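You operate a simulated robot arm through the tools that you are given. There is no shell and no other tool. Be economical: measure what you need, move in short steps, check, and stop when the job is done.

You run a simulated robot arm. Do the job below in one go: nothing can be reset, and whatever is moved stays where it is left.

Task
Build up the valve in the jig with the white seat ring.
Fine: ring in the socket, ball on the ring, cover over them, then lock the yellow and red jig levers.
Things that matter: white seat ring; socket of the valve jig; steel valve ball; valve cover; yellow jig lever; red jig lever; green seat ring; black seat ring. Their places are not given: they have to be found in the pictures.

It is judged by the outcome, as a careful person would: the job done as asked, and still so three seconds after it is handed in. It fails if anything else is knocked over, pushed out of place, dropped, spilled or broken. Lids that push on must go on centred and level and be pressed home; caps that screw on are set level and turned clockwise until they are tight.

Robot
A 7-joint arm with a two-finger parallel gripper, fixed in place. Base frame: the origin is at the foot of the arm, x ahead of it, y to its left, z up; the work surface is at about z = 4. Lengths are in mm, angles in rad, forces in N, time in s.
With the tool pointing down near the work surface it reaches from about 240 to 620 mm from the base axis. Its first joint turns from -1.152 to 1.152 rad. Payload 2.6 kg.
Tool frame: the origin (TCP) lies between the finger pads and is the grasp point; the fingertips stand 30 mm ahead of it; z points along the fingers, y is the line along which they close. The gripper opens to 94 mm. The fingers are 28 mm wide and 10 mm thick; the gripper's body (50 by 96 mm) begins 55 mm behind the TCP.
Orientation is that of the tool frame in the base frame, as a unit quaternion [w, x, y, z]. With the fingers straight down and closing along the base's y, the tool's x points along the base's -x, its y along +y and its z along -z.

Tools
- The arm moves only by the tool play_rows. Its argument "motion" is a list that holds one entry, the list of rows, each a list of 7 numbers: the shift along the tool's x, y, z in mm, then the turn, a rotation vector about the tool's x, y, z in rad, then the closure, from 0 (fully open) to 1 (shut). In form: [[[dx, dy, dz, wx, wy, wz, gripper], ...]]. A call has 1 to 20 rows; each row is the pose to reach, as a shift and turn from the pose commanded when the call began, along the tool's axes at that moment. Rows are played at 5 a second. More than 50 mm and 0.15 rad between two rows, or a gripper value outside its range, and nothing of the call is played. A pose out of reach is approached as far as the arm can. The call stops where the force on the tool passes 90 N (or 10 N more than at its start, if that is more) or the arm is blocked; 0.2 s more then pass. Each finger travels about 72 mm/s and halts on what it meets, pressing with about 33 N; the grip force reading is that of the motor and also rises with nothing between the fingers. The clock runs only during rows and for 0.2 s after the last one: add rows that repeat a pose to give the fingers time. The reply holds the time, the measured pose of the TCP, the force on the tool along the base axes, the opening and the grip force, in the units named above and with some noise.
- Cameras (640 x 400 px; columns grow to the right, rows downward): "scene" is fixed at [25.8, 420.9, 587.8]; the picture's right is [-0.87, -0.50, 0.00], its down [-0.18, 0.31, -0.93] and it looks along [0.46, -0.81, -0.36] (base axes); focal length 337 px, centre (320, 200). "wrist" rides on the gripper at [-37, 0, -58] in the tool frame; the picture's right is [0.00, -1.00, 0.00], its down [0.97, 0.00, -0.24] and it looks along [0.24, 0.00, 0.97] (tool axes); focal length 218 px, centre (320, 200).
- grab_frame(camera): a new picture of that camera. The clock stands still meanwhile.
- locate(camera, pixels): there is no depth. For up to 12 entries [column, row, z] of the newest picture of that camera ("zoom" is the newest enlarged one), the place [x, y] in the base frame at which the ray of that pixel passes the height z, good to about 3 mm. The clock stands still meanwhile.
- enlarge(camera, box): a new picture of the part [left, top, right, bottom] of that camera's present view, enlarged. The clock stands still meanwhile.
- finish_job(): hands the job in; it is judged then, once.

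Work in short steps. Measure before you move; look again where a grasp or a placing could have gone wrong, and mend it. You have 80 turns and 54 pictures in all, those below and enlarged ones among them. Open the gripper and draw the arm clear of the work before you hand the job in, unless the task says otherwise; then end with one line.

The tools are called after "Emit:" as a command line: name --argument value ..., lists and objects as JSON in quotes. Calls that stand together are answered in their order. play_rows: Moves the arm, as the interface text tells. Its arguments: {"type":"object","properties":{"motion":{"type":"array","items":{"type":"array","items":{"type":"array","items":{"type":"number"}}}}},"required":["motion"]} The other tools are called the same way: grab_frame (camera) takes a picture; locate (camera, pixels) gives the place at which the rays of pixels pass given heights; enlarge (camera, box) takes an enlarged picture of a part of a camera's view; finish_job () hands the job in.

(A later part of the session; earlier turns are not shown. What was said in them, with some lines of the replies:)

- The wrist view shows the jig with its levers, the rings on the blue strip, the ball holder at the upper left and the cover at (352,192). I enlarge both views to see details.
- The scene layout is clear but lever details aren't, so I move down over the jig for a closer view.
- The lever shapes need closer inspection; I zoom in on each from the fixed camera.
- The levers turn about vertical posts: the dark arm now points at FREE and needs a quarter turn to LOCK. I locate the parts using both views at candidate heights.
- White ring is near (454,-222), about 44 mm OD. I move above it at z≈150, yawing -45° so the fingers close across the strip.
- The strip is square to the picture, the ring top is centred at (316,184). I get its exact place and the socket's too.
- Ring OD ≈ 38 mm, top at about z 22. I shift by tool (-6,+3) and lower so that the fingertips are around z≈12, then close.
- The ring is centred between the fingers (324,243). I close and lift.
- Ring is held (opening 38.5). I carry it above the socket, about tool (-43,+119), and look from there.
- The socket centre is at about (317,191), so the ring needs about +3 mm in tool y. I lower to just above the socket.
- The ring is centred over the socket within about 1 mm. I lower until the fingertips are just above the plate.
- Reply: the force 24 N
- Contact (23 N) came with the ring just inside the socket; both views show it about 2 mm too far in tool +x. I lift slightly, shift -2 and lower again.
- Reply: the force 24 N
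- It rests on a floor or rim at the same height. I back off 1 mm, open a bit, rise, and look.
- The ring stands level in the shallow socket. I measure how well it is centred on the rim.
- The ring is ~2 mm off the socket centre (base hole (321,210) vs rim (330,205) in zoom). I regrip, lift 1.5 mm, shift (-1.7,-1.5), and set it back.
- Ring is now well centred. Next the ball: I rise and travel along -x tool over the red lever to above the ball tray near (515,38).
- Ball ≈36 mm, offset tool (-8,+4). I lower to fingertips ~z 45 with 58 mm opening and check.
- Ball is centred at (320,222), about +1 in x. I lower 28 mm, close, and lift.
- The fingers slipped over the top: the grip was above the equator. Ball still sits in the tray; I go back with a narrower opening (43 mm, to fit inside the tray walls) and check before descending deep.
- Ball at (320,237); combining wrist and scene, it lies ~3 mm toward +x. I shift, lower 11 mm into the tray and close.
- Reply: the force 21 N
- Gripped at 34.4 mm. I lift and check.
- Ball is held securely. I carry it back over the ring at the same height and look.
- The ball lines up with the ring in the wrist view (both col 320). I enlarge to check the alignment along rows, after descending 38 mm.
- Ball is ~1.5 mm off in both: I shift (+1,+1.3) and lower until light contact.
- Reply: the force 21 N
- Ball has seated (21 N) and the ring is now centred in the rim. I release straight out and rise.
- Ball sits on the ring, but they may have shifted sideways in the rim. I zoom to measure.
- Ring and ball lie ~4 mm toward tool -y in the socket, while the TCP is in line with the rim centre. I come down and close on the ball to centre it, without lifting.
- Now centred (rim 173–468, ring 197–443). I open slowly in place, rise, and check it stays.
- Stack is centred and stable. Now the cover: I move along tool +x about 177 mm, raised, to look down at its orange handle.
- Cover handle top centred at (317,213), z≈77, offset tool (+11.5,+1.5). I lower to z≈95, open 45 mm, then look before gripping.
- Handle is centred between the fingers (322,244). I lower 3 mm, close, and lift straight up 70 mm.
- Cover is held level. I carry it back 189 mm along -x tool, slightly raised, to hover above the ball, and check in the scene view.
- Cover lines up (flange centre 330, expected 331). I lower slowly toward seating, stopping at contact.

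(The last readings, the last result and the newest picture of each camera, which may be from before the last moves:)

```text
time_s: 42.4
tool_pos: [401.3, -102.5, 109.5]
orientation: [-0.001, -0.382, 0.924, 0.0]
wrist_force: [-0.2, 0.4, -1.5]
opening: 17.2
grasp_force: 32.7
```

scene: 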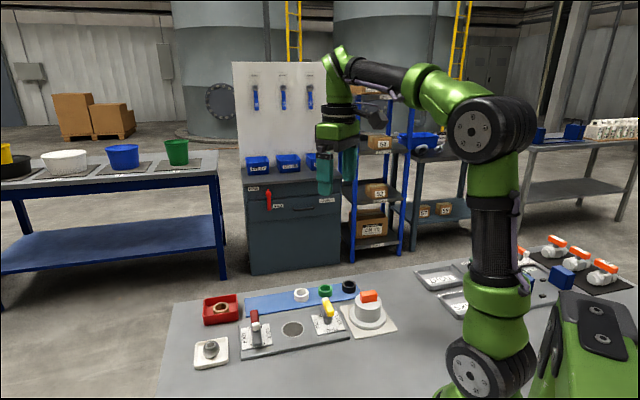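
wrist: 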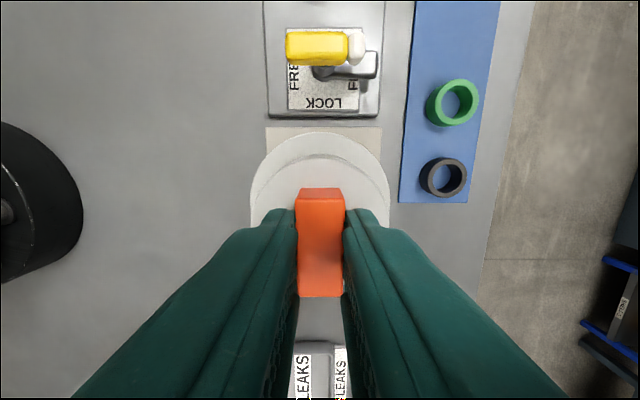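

No contact yet at z 109.5. I continue in small steps.

Emit:
play_rows --motion '[[[0, 0, 2, 0, 0, 0, 0.9], [0, 0, 4, 0, 0, 0, 0.9], [0, 0, 6, 0, 0, 0, 0.9], [0, 0, 8, 0, 0, 0, 0.9], [0, 0, 8, 0, 0, 0, 0.9]]]'

Emit:
enlarge --camera "scene" --box '[235, 270, 345, 360]'

```text
time_s: 43.6
tool_pos: [400.1, -101.2, 103.0]
orientation: [0.0, -0.383, 0.924, 0.0]
wrist_force: [0.6, 0.0, -1.4]
opening: 17.4
grasp_force: 33.8
```

```text
4.44 times, centred on (290, 315) of scene
```

zoom: 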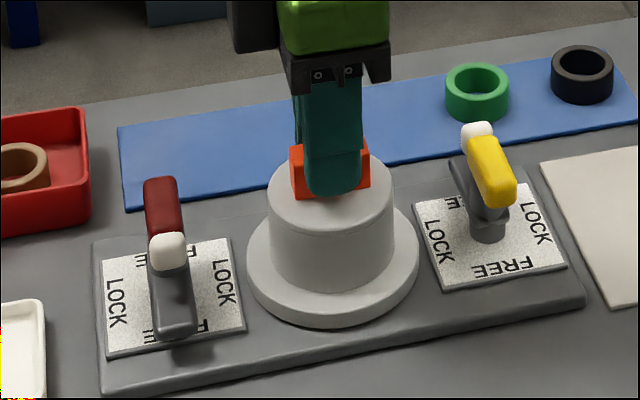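

Nearly seated and centred. I continue a few mm more to contact and press lightly.

Emit:
play_rows --motion '[[[0, 0, 2, 0, 0, 0, 0.9], [0, 0, 3.5, 0, 0, 0, 0.9], [0, 0, 5, 0, 0, 0, 0.9], [0, 0, 5, 0, 0, 0, 0.9]]]'

```text
time_s: 44.6
tool_pos: [400.8, -100.9, 96.8]
orientation: [0.002, -0.382, 0.924, 0.0]
wrist_force: [-0.7, 4.7, 22.9]
opening: 17.2
grasp_force: 33.5
```

Contact with 23 N. I press a bit more to be sure it is home, then read.

Emit:
play_rows --motion '[[[0, 0, 1.5, 0, 0, 0, 0.9], [0, 0, 3, 0, 0, 0, 0.9], [0, 0, 3, 0, 0, 0, 0.9]]]'

```text
time_s: 45.4
tool_pos: [401.1, -101.2, 94.1]
orientation: [0.001, -0.382, 0.924, 0.0]
wrist_force: [3.6, 4.7, 21.9]
opening: 17.2
grasp_force: 33.1
```

It moved 3 mm more at the same force, so either pressing in or slipping. I check.

Emit:
enlarge --camera "scene" --box '[255, 280, 325, 350]'

```text
5.71 times, centred on (290, 315) of scene
```

zoom: 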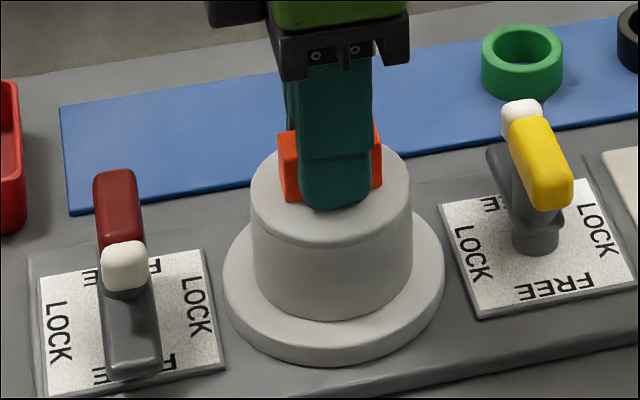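

The cover hasn't moved since z 103, where it was already seated flush; the fingers slid down the handle onto its top. I release and rise.

Emit:
play_rows --motion '[[[0, 0, -4, 0, 0, 0, 0.85], [0, 0, -4, 0, 0, 0, 0.7], [0, 0, -4, 0, 0, 0, 0.6], [0, 0, -4, 0, 0, 0, 0.6], [0, 0, -40, 0, 0, 0, 0.6], [0, 0, -75, 0, 0, 0, 0.6], [0, 0, -75, 0, 0, 0, 0.6]]]'

Emit:
grab_frame --camera "wrist"

```text
time_s: 47.0
tool_pos: [398.2, -102.5, 168.7]
orientation: [0.001, -0.383, 0.924, 0.0]
wrist_force: [0.2, 0.5, -0.4]
opening: 37.7
grasp_force: 0.0
```

```text
6 pictures are left
```

wrist: 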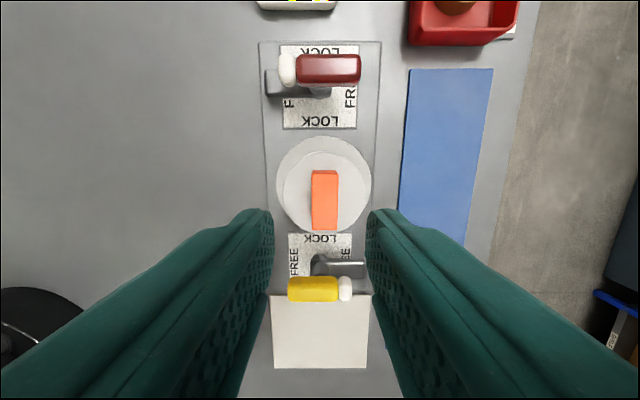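

Cover is in place (flange 276–371). Now the levers: the handle bars lie centred above their posts. I locate handles, plates and socket at likely heights.

Emit:
locate --camera "wrist" --pixels '[[319.5, 87, 12], [320, 68, 55], [320, 68, 65], [281, 128, 12], [358, 128, 12], [281, 46, 12], [358, 46, 12], [320.5, 289, 55], [320.5, 289, 65], [288, 234, 12], [352, 234, 12]]'

Emit:
locate --camera "scene" --pixels '[[275.6, 317.5, 55], [275.6, 317.5, 65], [276, 334, 12]]'

```text
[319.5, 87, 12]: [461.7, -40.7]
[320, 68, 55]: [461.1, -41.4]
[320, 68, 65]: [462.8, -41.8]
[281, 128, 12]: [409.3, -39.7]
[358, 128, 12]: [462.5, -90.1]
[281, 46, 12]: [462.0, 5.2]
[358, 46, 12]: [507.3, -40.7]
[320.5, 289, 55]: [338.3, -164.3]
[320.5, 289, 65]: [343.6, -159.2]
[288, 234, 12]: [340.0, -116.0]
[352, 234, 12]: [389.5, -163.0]
```

```text
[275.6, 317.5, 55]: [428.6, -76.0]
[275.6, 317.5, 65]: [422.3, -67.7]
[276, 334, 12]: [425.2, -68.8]
```

Red pivot/handle is at about (461,-41), yellow mirrors at about (339,-164), handles at z≈58. I move over the red handle, turning +90° about tool z so that the fingers close across it, and look from z≈115.

Emit:
play_rows --motion '[[[-8, 0, 0, 0, 0, 0.143, 0.55], [-16, 0, 0, 0, 0, 0.286, 0.55], [-24, 0, 0, 0, 0, 0.428, 0.55], [-32, 0, 0, 0, 0, 0.571, 0.55], [-40, 0, 0, 0, 0, 0.714, 0.55], [-48, 0, 0, 0, 0, 0.857, 0.55], [-56, -0.5, 0, 0, 0, 1.0, 0.55], [-64, -0.5, 0, 0, 0, 1.142, 0.55], [-72, -0.5, 0, 0, 0, 1.285, 0.55], [-80, -0.5, 10, 0, 0, 1.428, 0.55], [-87.5, -0.5, 25, 0, 0, 1.571, 0.55], [-87.5, -0.5, 53, 0, 0, 1.571, 0.55], [-87.5, -0.5, 53, 0, 0, 1.571, 0.55]]]'

Emit:
grab_frame --camera "wrist"

```text
time_s: 49.8
tool_pos: [464.5, -40.4, 114.7]
orientation: [-0.001, 0.384, 0.923, 0.0]
wrist_force: [-0.3, 0.0, -0.3]
opening: 42.4
grasp_force: 0.0
```

```text
5 pictures are left
```

wrist: 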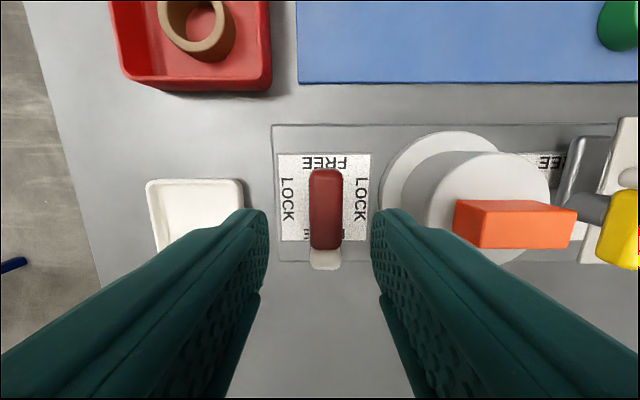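

Handle is at col 326, i.e. y −3. I shift, lower 31 mm, and close on it.

Emit:
play_rows --motion '[[[0, -3, 0, 0, 0, 0, 0.55], [0, -3, 16, 0, 0, 0, 0.55], [0, -3, 31, 0, 0, 0, 0.55], [0, -3, 31, 0, 0, 0, 0.65], [0, -3, 31, 0, 0, 0, 0.75], [0, -3, 31, 0, 0, 0, 0.85], [0, -3, 31, 0, 0, 0, 0.85]]]'

```text
time_s: 51.4
tool_pos: [461.7, -42.9, 84.6]
orientation: [0.0, 0.382, 0.924, 0.001]
wrist_force: [10.7, 5.6, -6.0]
opening: 18.0
grasp_force: 45.0
```

Gripped on the 18 mm bar. I turn it counter-clockwise (tool wz negative), toward the LOCK facing the cover, in part and watch the force.

Emit:
play_rows --motion '[[[0, 0.5, 0, 0, 0, -0.1, 0.85], [0, 0.5, 0, 0, 0, -0.2, 0.85], [0, 0.5, 0, 0, 0, -0.3, 0.85], [0, 0.5, 0, 0, 0, -0.4, 0.85], [0, 0.5, 0, 0, 0, -0.5, 0.85], [0, 0.5, 0, 0, 0, -0.5, 0.85]]]'

```text
time_s: 52.8
tool_pos: [461.3, -42.2, 84.9]
orientation: [0.003, 0.141, 0.99, 0.001]
wrist_force: [26.9, 7.3, -4.4]
opening: 17.7
grasp_force: 45.7
```

It turns freely; the side force (27 N in +x) says the pivot lies slightly toward +x. I follow that and continue the turn.

Emit:
play_rows --motion '[[[-2.2, 1.2, 0, 0, 0, 0, 0.85], [-2.2, 1.2, 0, 0, 0, -0.12, 0.85], [-2.2, 1.2, 0, 0, 0, -0.24, 0.85], [-2.2, 1.2, 0, 0, 0, -0.36, 0.85], [-2.2, 1.2, 0, 0, 0, -0.48, 0.85], [-2.2, 1.2, 0, 0, 0, -0.56, 0.85], [-2.2, 1.2, 0, 0, 0, -0.56, 0.85]]]'

```text
time_s: 54.4
tool_pos: [463.5, -39.7, 85.0]
orientation: [-0.001, -0.137, 0.991, 0.001]
wrist_force: [-16.6, 4.6, 28.5]
opening: 18.0
grasp_force: 44.9
```

An upward force of 28 N appeared; I look before going on.

Emit:
enlarge --camera "scene" --box '[235, 285, 325, 355]'

```text
5.71 times, centred on (280, 320) of scene
```

zoom: 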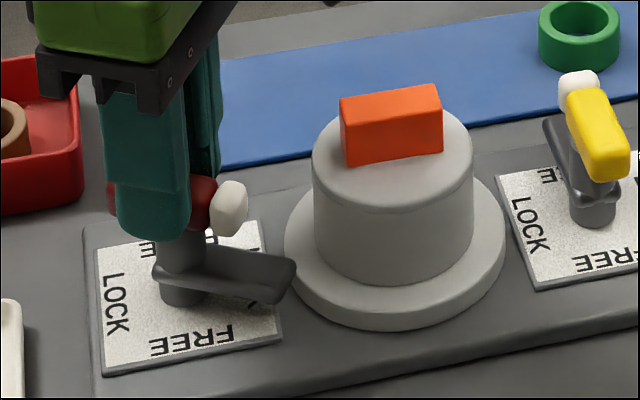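

The arm is swinging toward the flange, with nothing displaced. I relax the pose (up 1 mm, back ~1.3 mm in -x) and check the forces with a tiny turn.

Emit:
play_rows --motion '[[[1.2, 0.6, -1.5, 0, 0, 0, 0.85], [1.2, 0.6, -1.5, 0, 0, -0.06, 0.85], [1.2, 0.6, -1.5, 0, 0, -0.12, 0.85], [1.2, 0.6, -1.5, 0, 0, -0.12, 0.85]]]'

```text
time_s: 55.4
tool_pos: [461.7, -40.7, 82.8]
orientation: [-0.001, -0.196, 0.981, -0.001]
wrist_force: [17.1, 6.2, -26.5]
opening: 17.8
grasp_force: 45.5
```

Stiffness is high but the mid position is neutral. I go halfway back and continue the remaining turn.

Emit:
play_rows --motion '[[[-0.6, 0, 0.7, 0, 0, 0, 0.85], [-0.6, 0, 0.7, 0, 0, -0.08, 0.85], [-0.6, 0, 0.7, 0, 0, -0.16, 0.85], [-0.6, 0, 0.7, 0, 0, -0.16, 0.85]]]'

```text
time_s: 56.4
tool_pos: [463.0, -41.2, 84.0]
orientation: [-0.001, -0.274, 0.962, 0.0]
wrist_force: [5.1, 9.7, -23.5]
opening: 17.9
grasp_force: 45.0
```

Going well (1.34 rad). I continue the last 0.23 rad.

Emit:
play_rows --motion '[[[0, 0.4, 0.6, 0, 0, 0, 0.85], [0, 0.4, 0.6, 0, 0, -0.08, 0.85], [0, 0.4, 0.6, 0, 0, -0.16, 0.85], [0, 0.4, 0.6, 0, 0, -0.235, 0.85], [0, 0.4, 0.6, 0, 0, -0.235, 0.85]]]'

```text
time_s: 57.6
tool_pos: [462.4, -40.1, 85.5]
orientation: [-0.002, -0.384, 0.923, 0.001]
wrist_force: [-7.8, 11.2, -11.4]
opening: 17.7
grasp_force: 45.6
```

Quarter turn done on red. I release, rise, and go over the cover to the yellow lever with the same +90° tool turn, for a check picture.

Emit:
play_rows --motion '[[[0, 0, 0, 0, 0, 0, 0.7], [0, 0, 0, 0, 0, 0, 0.55], [0, 0, -35, 0, 0, 0, 0.55], [0, 0, -75, 0, 0, 0, 0.55], [15, 0, -75, 0, 0, 0.143, 0.55], [30, 0, -75, 0, 0, 0.286, 0.55], [46, 0, -75, 0, 0, 0.428, 0.55], [62, 0, -75, 0, 0, 0.571, 0.55], [78, 0, -75, 0, 0, 0.714, 0.55], [94, 0, -75, 0, 0, 0.857, 0.55], [110, 0, -75, 0, 0, 1.0, 0.55], [126, 0, -75, 0, 0, 1.142, 0.55], [142, 0, -75, 0, 0, 1.285, 0.55], [158, 0.5, -75, 0, 0, 1.428, 0.55], [172, 0.5, -65, 0, 0, 1.571, 0.55], [172, 0.5, -30, 0, 0, 1.571, 0.55], [172, 0.5, -30, 0, 0, 1.571, 0.55]]]'

Emit:
grab_frame --camera "wrist"

```text
time_s: 61.2
tool_pos: [341.8, -163.2, 118.3]
orientation: [0.0, 0.382, 0.924, 0.0]
wrist_force: [-0.3, 0.5, 0.1]
opening: 42.1
grasp_force: 0.0
```

```text
3 pictures are left
```

wrist: 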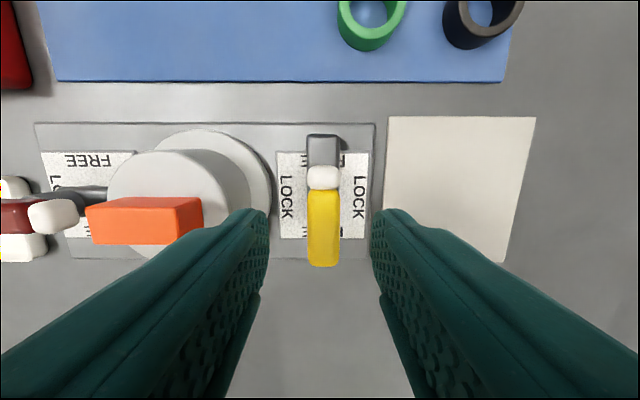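

Red handle is now along the jig (LOCK). Yellow handle is centred at col 323; the red turn taught a ~2.7 mm camera bias, so I shift only +0.5, lower 30 mm and close.

Emit:
play_rows --motion '[[[0, 0.3, 0, 0, 0, 0, 0.55], [0, 0.3, 15, 0, 0, 0, 0.55], [0, 0.3, 30, 0, 0, 0, 0.55], [0, 0.3, 30, 0, 0, 0, 0.65], [0, 0.3, 30, 0, 0, 0, 0.75], [0, 0.3, 30, 0, 0, 0, 0.85], [0, 0.3, 30, 0, 0, 0, 0.85]]]'

```text
time_s: 62.8
tool_pos: [340.2, -165.4, 84.8]
orientation: [0.0, 0.382, 0.924, -0.001]
wrist_force: [-8.7, -10.1, -2.1]
opening: 17.8
grasp_force: 44.7
```

Gripped; side force −13 N along tool y, so I ease by −0.5 and turn 0.45 rad CCW.

Emit:
play_rows --motion '[[[0, -0.5, 0, 0, 0, 0, 0.85], [0, -0.5, 0, 0, 0, -0.12, 0.85], [0, -0.5, 0, 0, 0, -0.24, 0.85], [0, -0.5, 0, 0, 0, -0.36, 0.85], [0, -0.5, 0, 0, 0, -0.48, 0.85], [0, -0.5, 0, 0, 0, -0.48, 0.85]]]'

```text
time_s: 64.2
tool_pos: [341.4, -164.3, 85.7]
orientation: [0.0, 0.149, 0.989, -0.001]
wrist_force: [-10.2, -11.0, 19.1]
opening: 17.8
grasp_force: 45.0
```

Turning fine; small correction and the next 0.5 rad.

Emit:
play_rows --motion '[[[0.3, -0.6, -0.4, 0, 0, 0, 0.85], [0.3, -0.6, -0.4, 0, 0, -0.12, 0.85], [0.3, -0.6, -0.4, 0, 0, -0.24, 0.85], [0.3, -0.6, -0.4, 0, 0, -0.36, 0.85], [0.3, -0.6, -0.4, 0, 0, -0.5, 0.85], [0.3, -0.6, -0.4, 0, 0, -0.5, 0.85]]]'

```text
time_s: 65.6
tool_pos: [340.2, -162.7, 85.7]
orientation: [0.0, -0.101, 0.995, 0.001]
wrist_force: [-0.6, -2.1, 15.5]
opening: 17.5
grasp_force: 45.3
```

Forces are low at 0.98 rad. I finish the remaining 0.59 rad.

Emit:
play_rows --motion '[[[0, 0, -0.4, 0, 0, -0.1, 0.85], [0, 0, -0.4, 0, 0, -0.2, 0.85], [0, 0, -0.4, 0, 0, -0.3, 0.85], [0, 0, -0.4, 0, 0, -0.4, 0.85], [0, 0, -0.4, 0, 0, -0.5, 0.85], [0, 0, -0.4, 0, 0, -0.6, 0.85], [0, 0, -0.4, 0, 0, -0.6, 0.85]]]'

```text
time_s: 67.2
tool_pos: [340.3, -162.6, 84.7]
orientation: [0.0, -0.389, 0.921, 0.002]
wrist_force: [-0.4, 24.7, 18.1]
opening: 17.9
grasp_force: 45.2
```

Yellow has made its quarter turn. I release, rise, and back off toward the base to clear the view.

Emit:
play_rows --motion '[[[0, 0, 0, 0, 0, 0, 0.7], [0, 0, 0, 0, 0, 0, 0.55], [0, 0, 0, 0, 0, 0, 0.5], [0, 0, -40, 0, 0, 0, 0.5], [0, 0, -85, 0, 0, 0, 0.4], [-40, 0, -110, 0, 0, 0, 0.2], [-75, 0, -140, 0, 0, 0, 0], [-75, 0, -160, 0, 0, 0, 0], [-75, 0, -160, 0, 0, 0, 0]]]'

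Emit:
enlarge --camera "wrist" --box '[220, 80, 420, 300]'

Emit:
enlarge --camera "scene" --box '[235, 280, 355, 360]'

```text
time_s: 69.2
tool_pos: [392.8, -109.0, 244.9]
orientation: [0.0, -0.388, 0.922, 0.0]
wrist_force: [0.0, -0.5, 0.0]
opening: 94.1
grasp_force: 0.1
```

```text
1.82 times, centred on (320, 190) of wrist
```

zoom: 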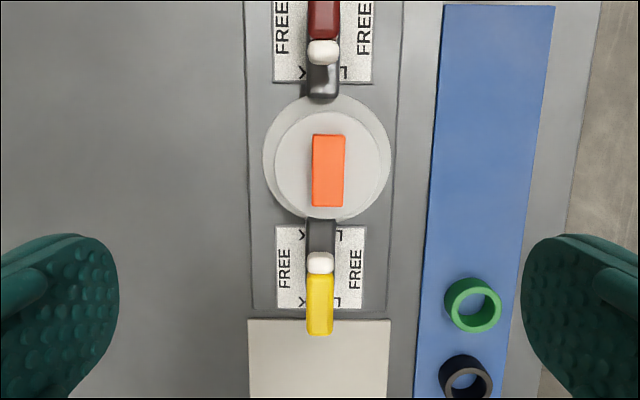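

```text
5.00 times, centred on (295, 320) of scene
```

zoom: 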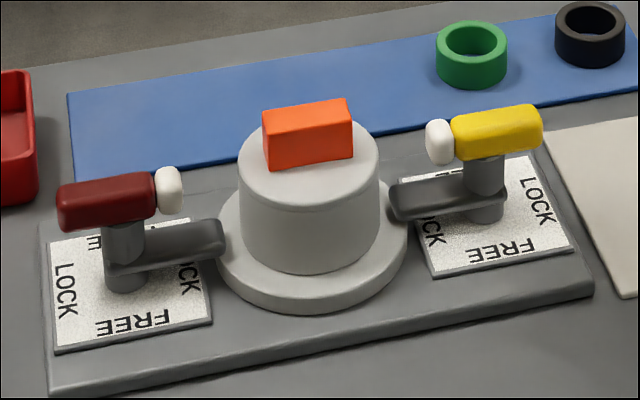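

Both arms lie over the cover's flange, LOCK side. However the cover sits ~3 mm to the right of the jig axis (327 vs 322 in zoom), so I re-grip its handle gently with the TCP on the axis to centre it, then open slowly.

Emit:
play_rows --motion '[[[-7.5, -0.6, 30, 0, 0, 0.009, 0.4], [-7.5, -0.6, 75, 0, 0, 0.009, 0.5], [-7.5, -0.6, 115, 0, 0, 0.009, 0.6], [-7.5, -0.6, 143, 0, 0, 0.009, 0.6], [-7.5, -0.6, 143, 0, 0, 0.009, 0.66], [-7.5, -0.6, 143, 0, 0, 0.009, 0.7], [-7.5, -0.6, 143, 0, 0, 0.009, 0.74], [-7.5, -0.6, 143, 0, 0, 0.009, 0.78], [-7.5, -0.6, 143, 0, 0, 0.009, 0.83], [-7.5, -0.6, 143, 0, 0, 0.009, 0.83]]]'

```text
time_s: 71.4
tool_pos: [397.9, -106.8, 98.2]
orientation: [0.0, -0.384, 0.923, -0.001]
wrist_force: [0.4, -0.1, -0.5]
opening: 17.3
grasp_force: 33.6
```

Closed on the handle with no side load. Comparing measured poses, the jig axis is ~0.8 mm further along +y, so I nudge that, then open slowly and rise.

Emit:
play_rows --motion '[[[0, 0.8, 0, 0, 0, 0, 0.83], [0, 0.8, 0, 0, 0, 0, 0.83], [0, 0.8, 0, 0, 0, 0, 0.8], [0, 0.8, 0, 0, 0, 0, 0.78], [0, 0.8, 0, 0, 0, 0, 0.74], [0, 0.8, 0, 0, 0, 0, 0.7], [0, 0.8, 0, 0, 0, 0, 0.65], [0, 0.8, 0, 0, 0, 0, 0.6], [0, 0.8, -40, 0, 0, 0, 0.6], [0, 0.8, -85, 0, 0, 0, 0.4], [0, 0.8, -130, 0, 0, 0, 0], [0, 0.8, -143, 0, 0, 0, 0], [0, 0.8, -143, 0, 0, 0, 0]]]'

Emit:
enlarge --camera "wrist" --box '[220, 80, 420, 300]'

```text
time_s: 74.2
tool_pos: [401.1, -105.7, 243.1]
orientation: [-0.001, -0.384, 0.923, 0.0]
wrist_force: [-0.4, -0.1, -0.1]
opening: 93.7
grasp_force: 0.0
```

```text
1.82 times, centred on (320, 190) of wrist
```

zoom: 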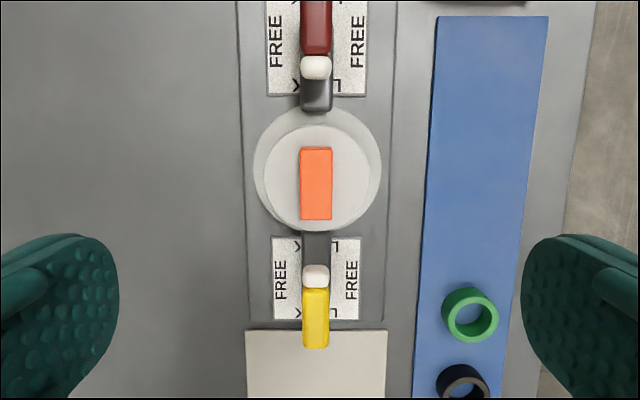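

The cover is now on the jig axis (317 vs 316), both levers are over the flange at LOCK, and the gripper is open and well clear. I hand in.

Emit:
finish_job

```text
The job is handed in.
```

The valve is built up in the jig with the white ring, the steel ball and the cover. The yellow and red levers are both turned to LOCK, and I handed the job in.
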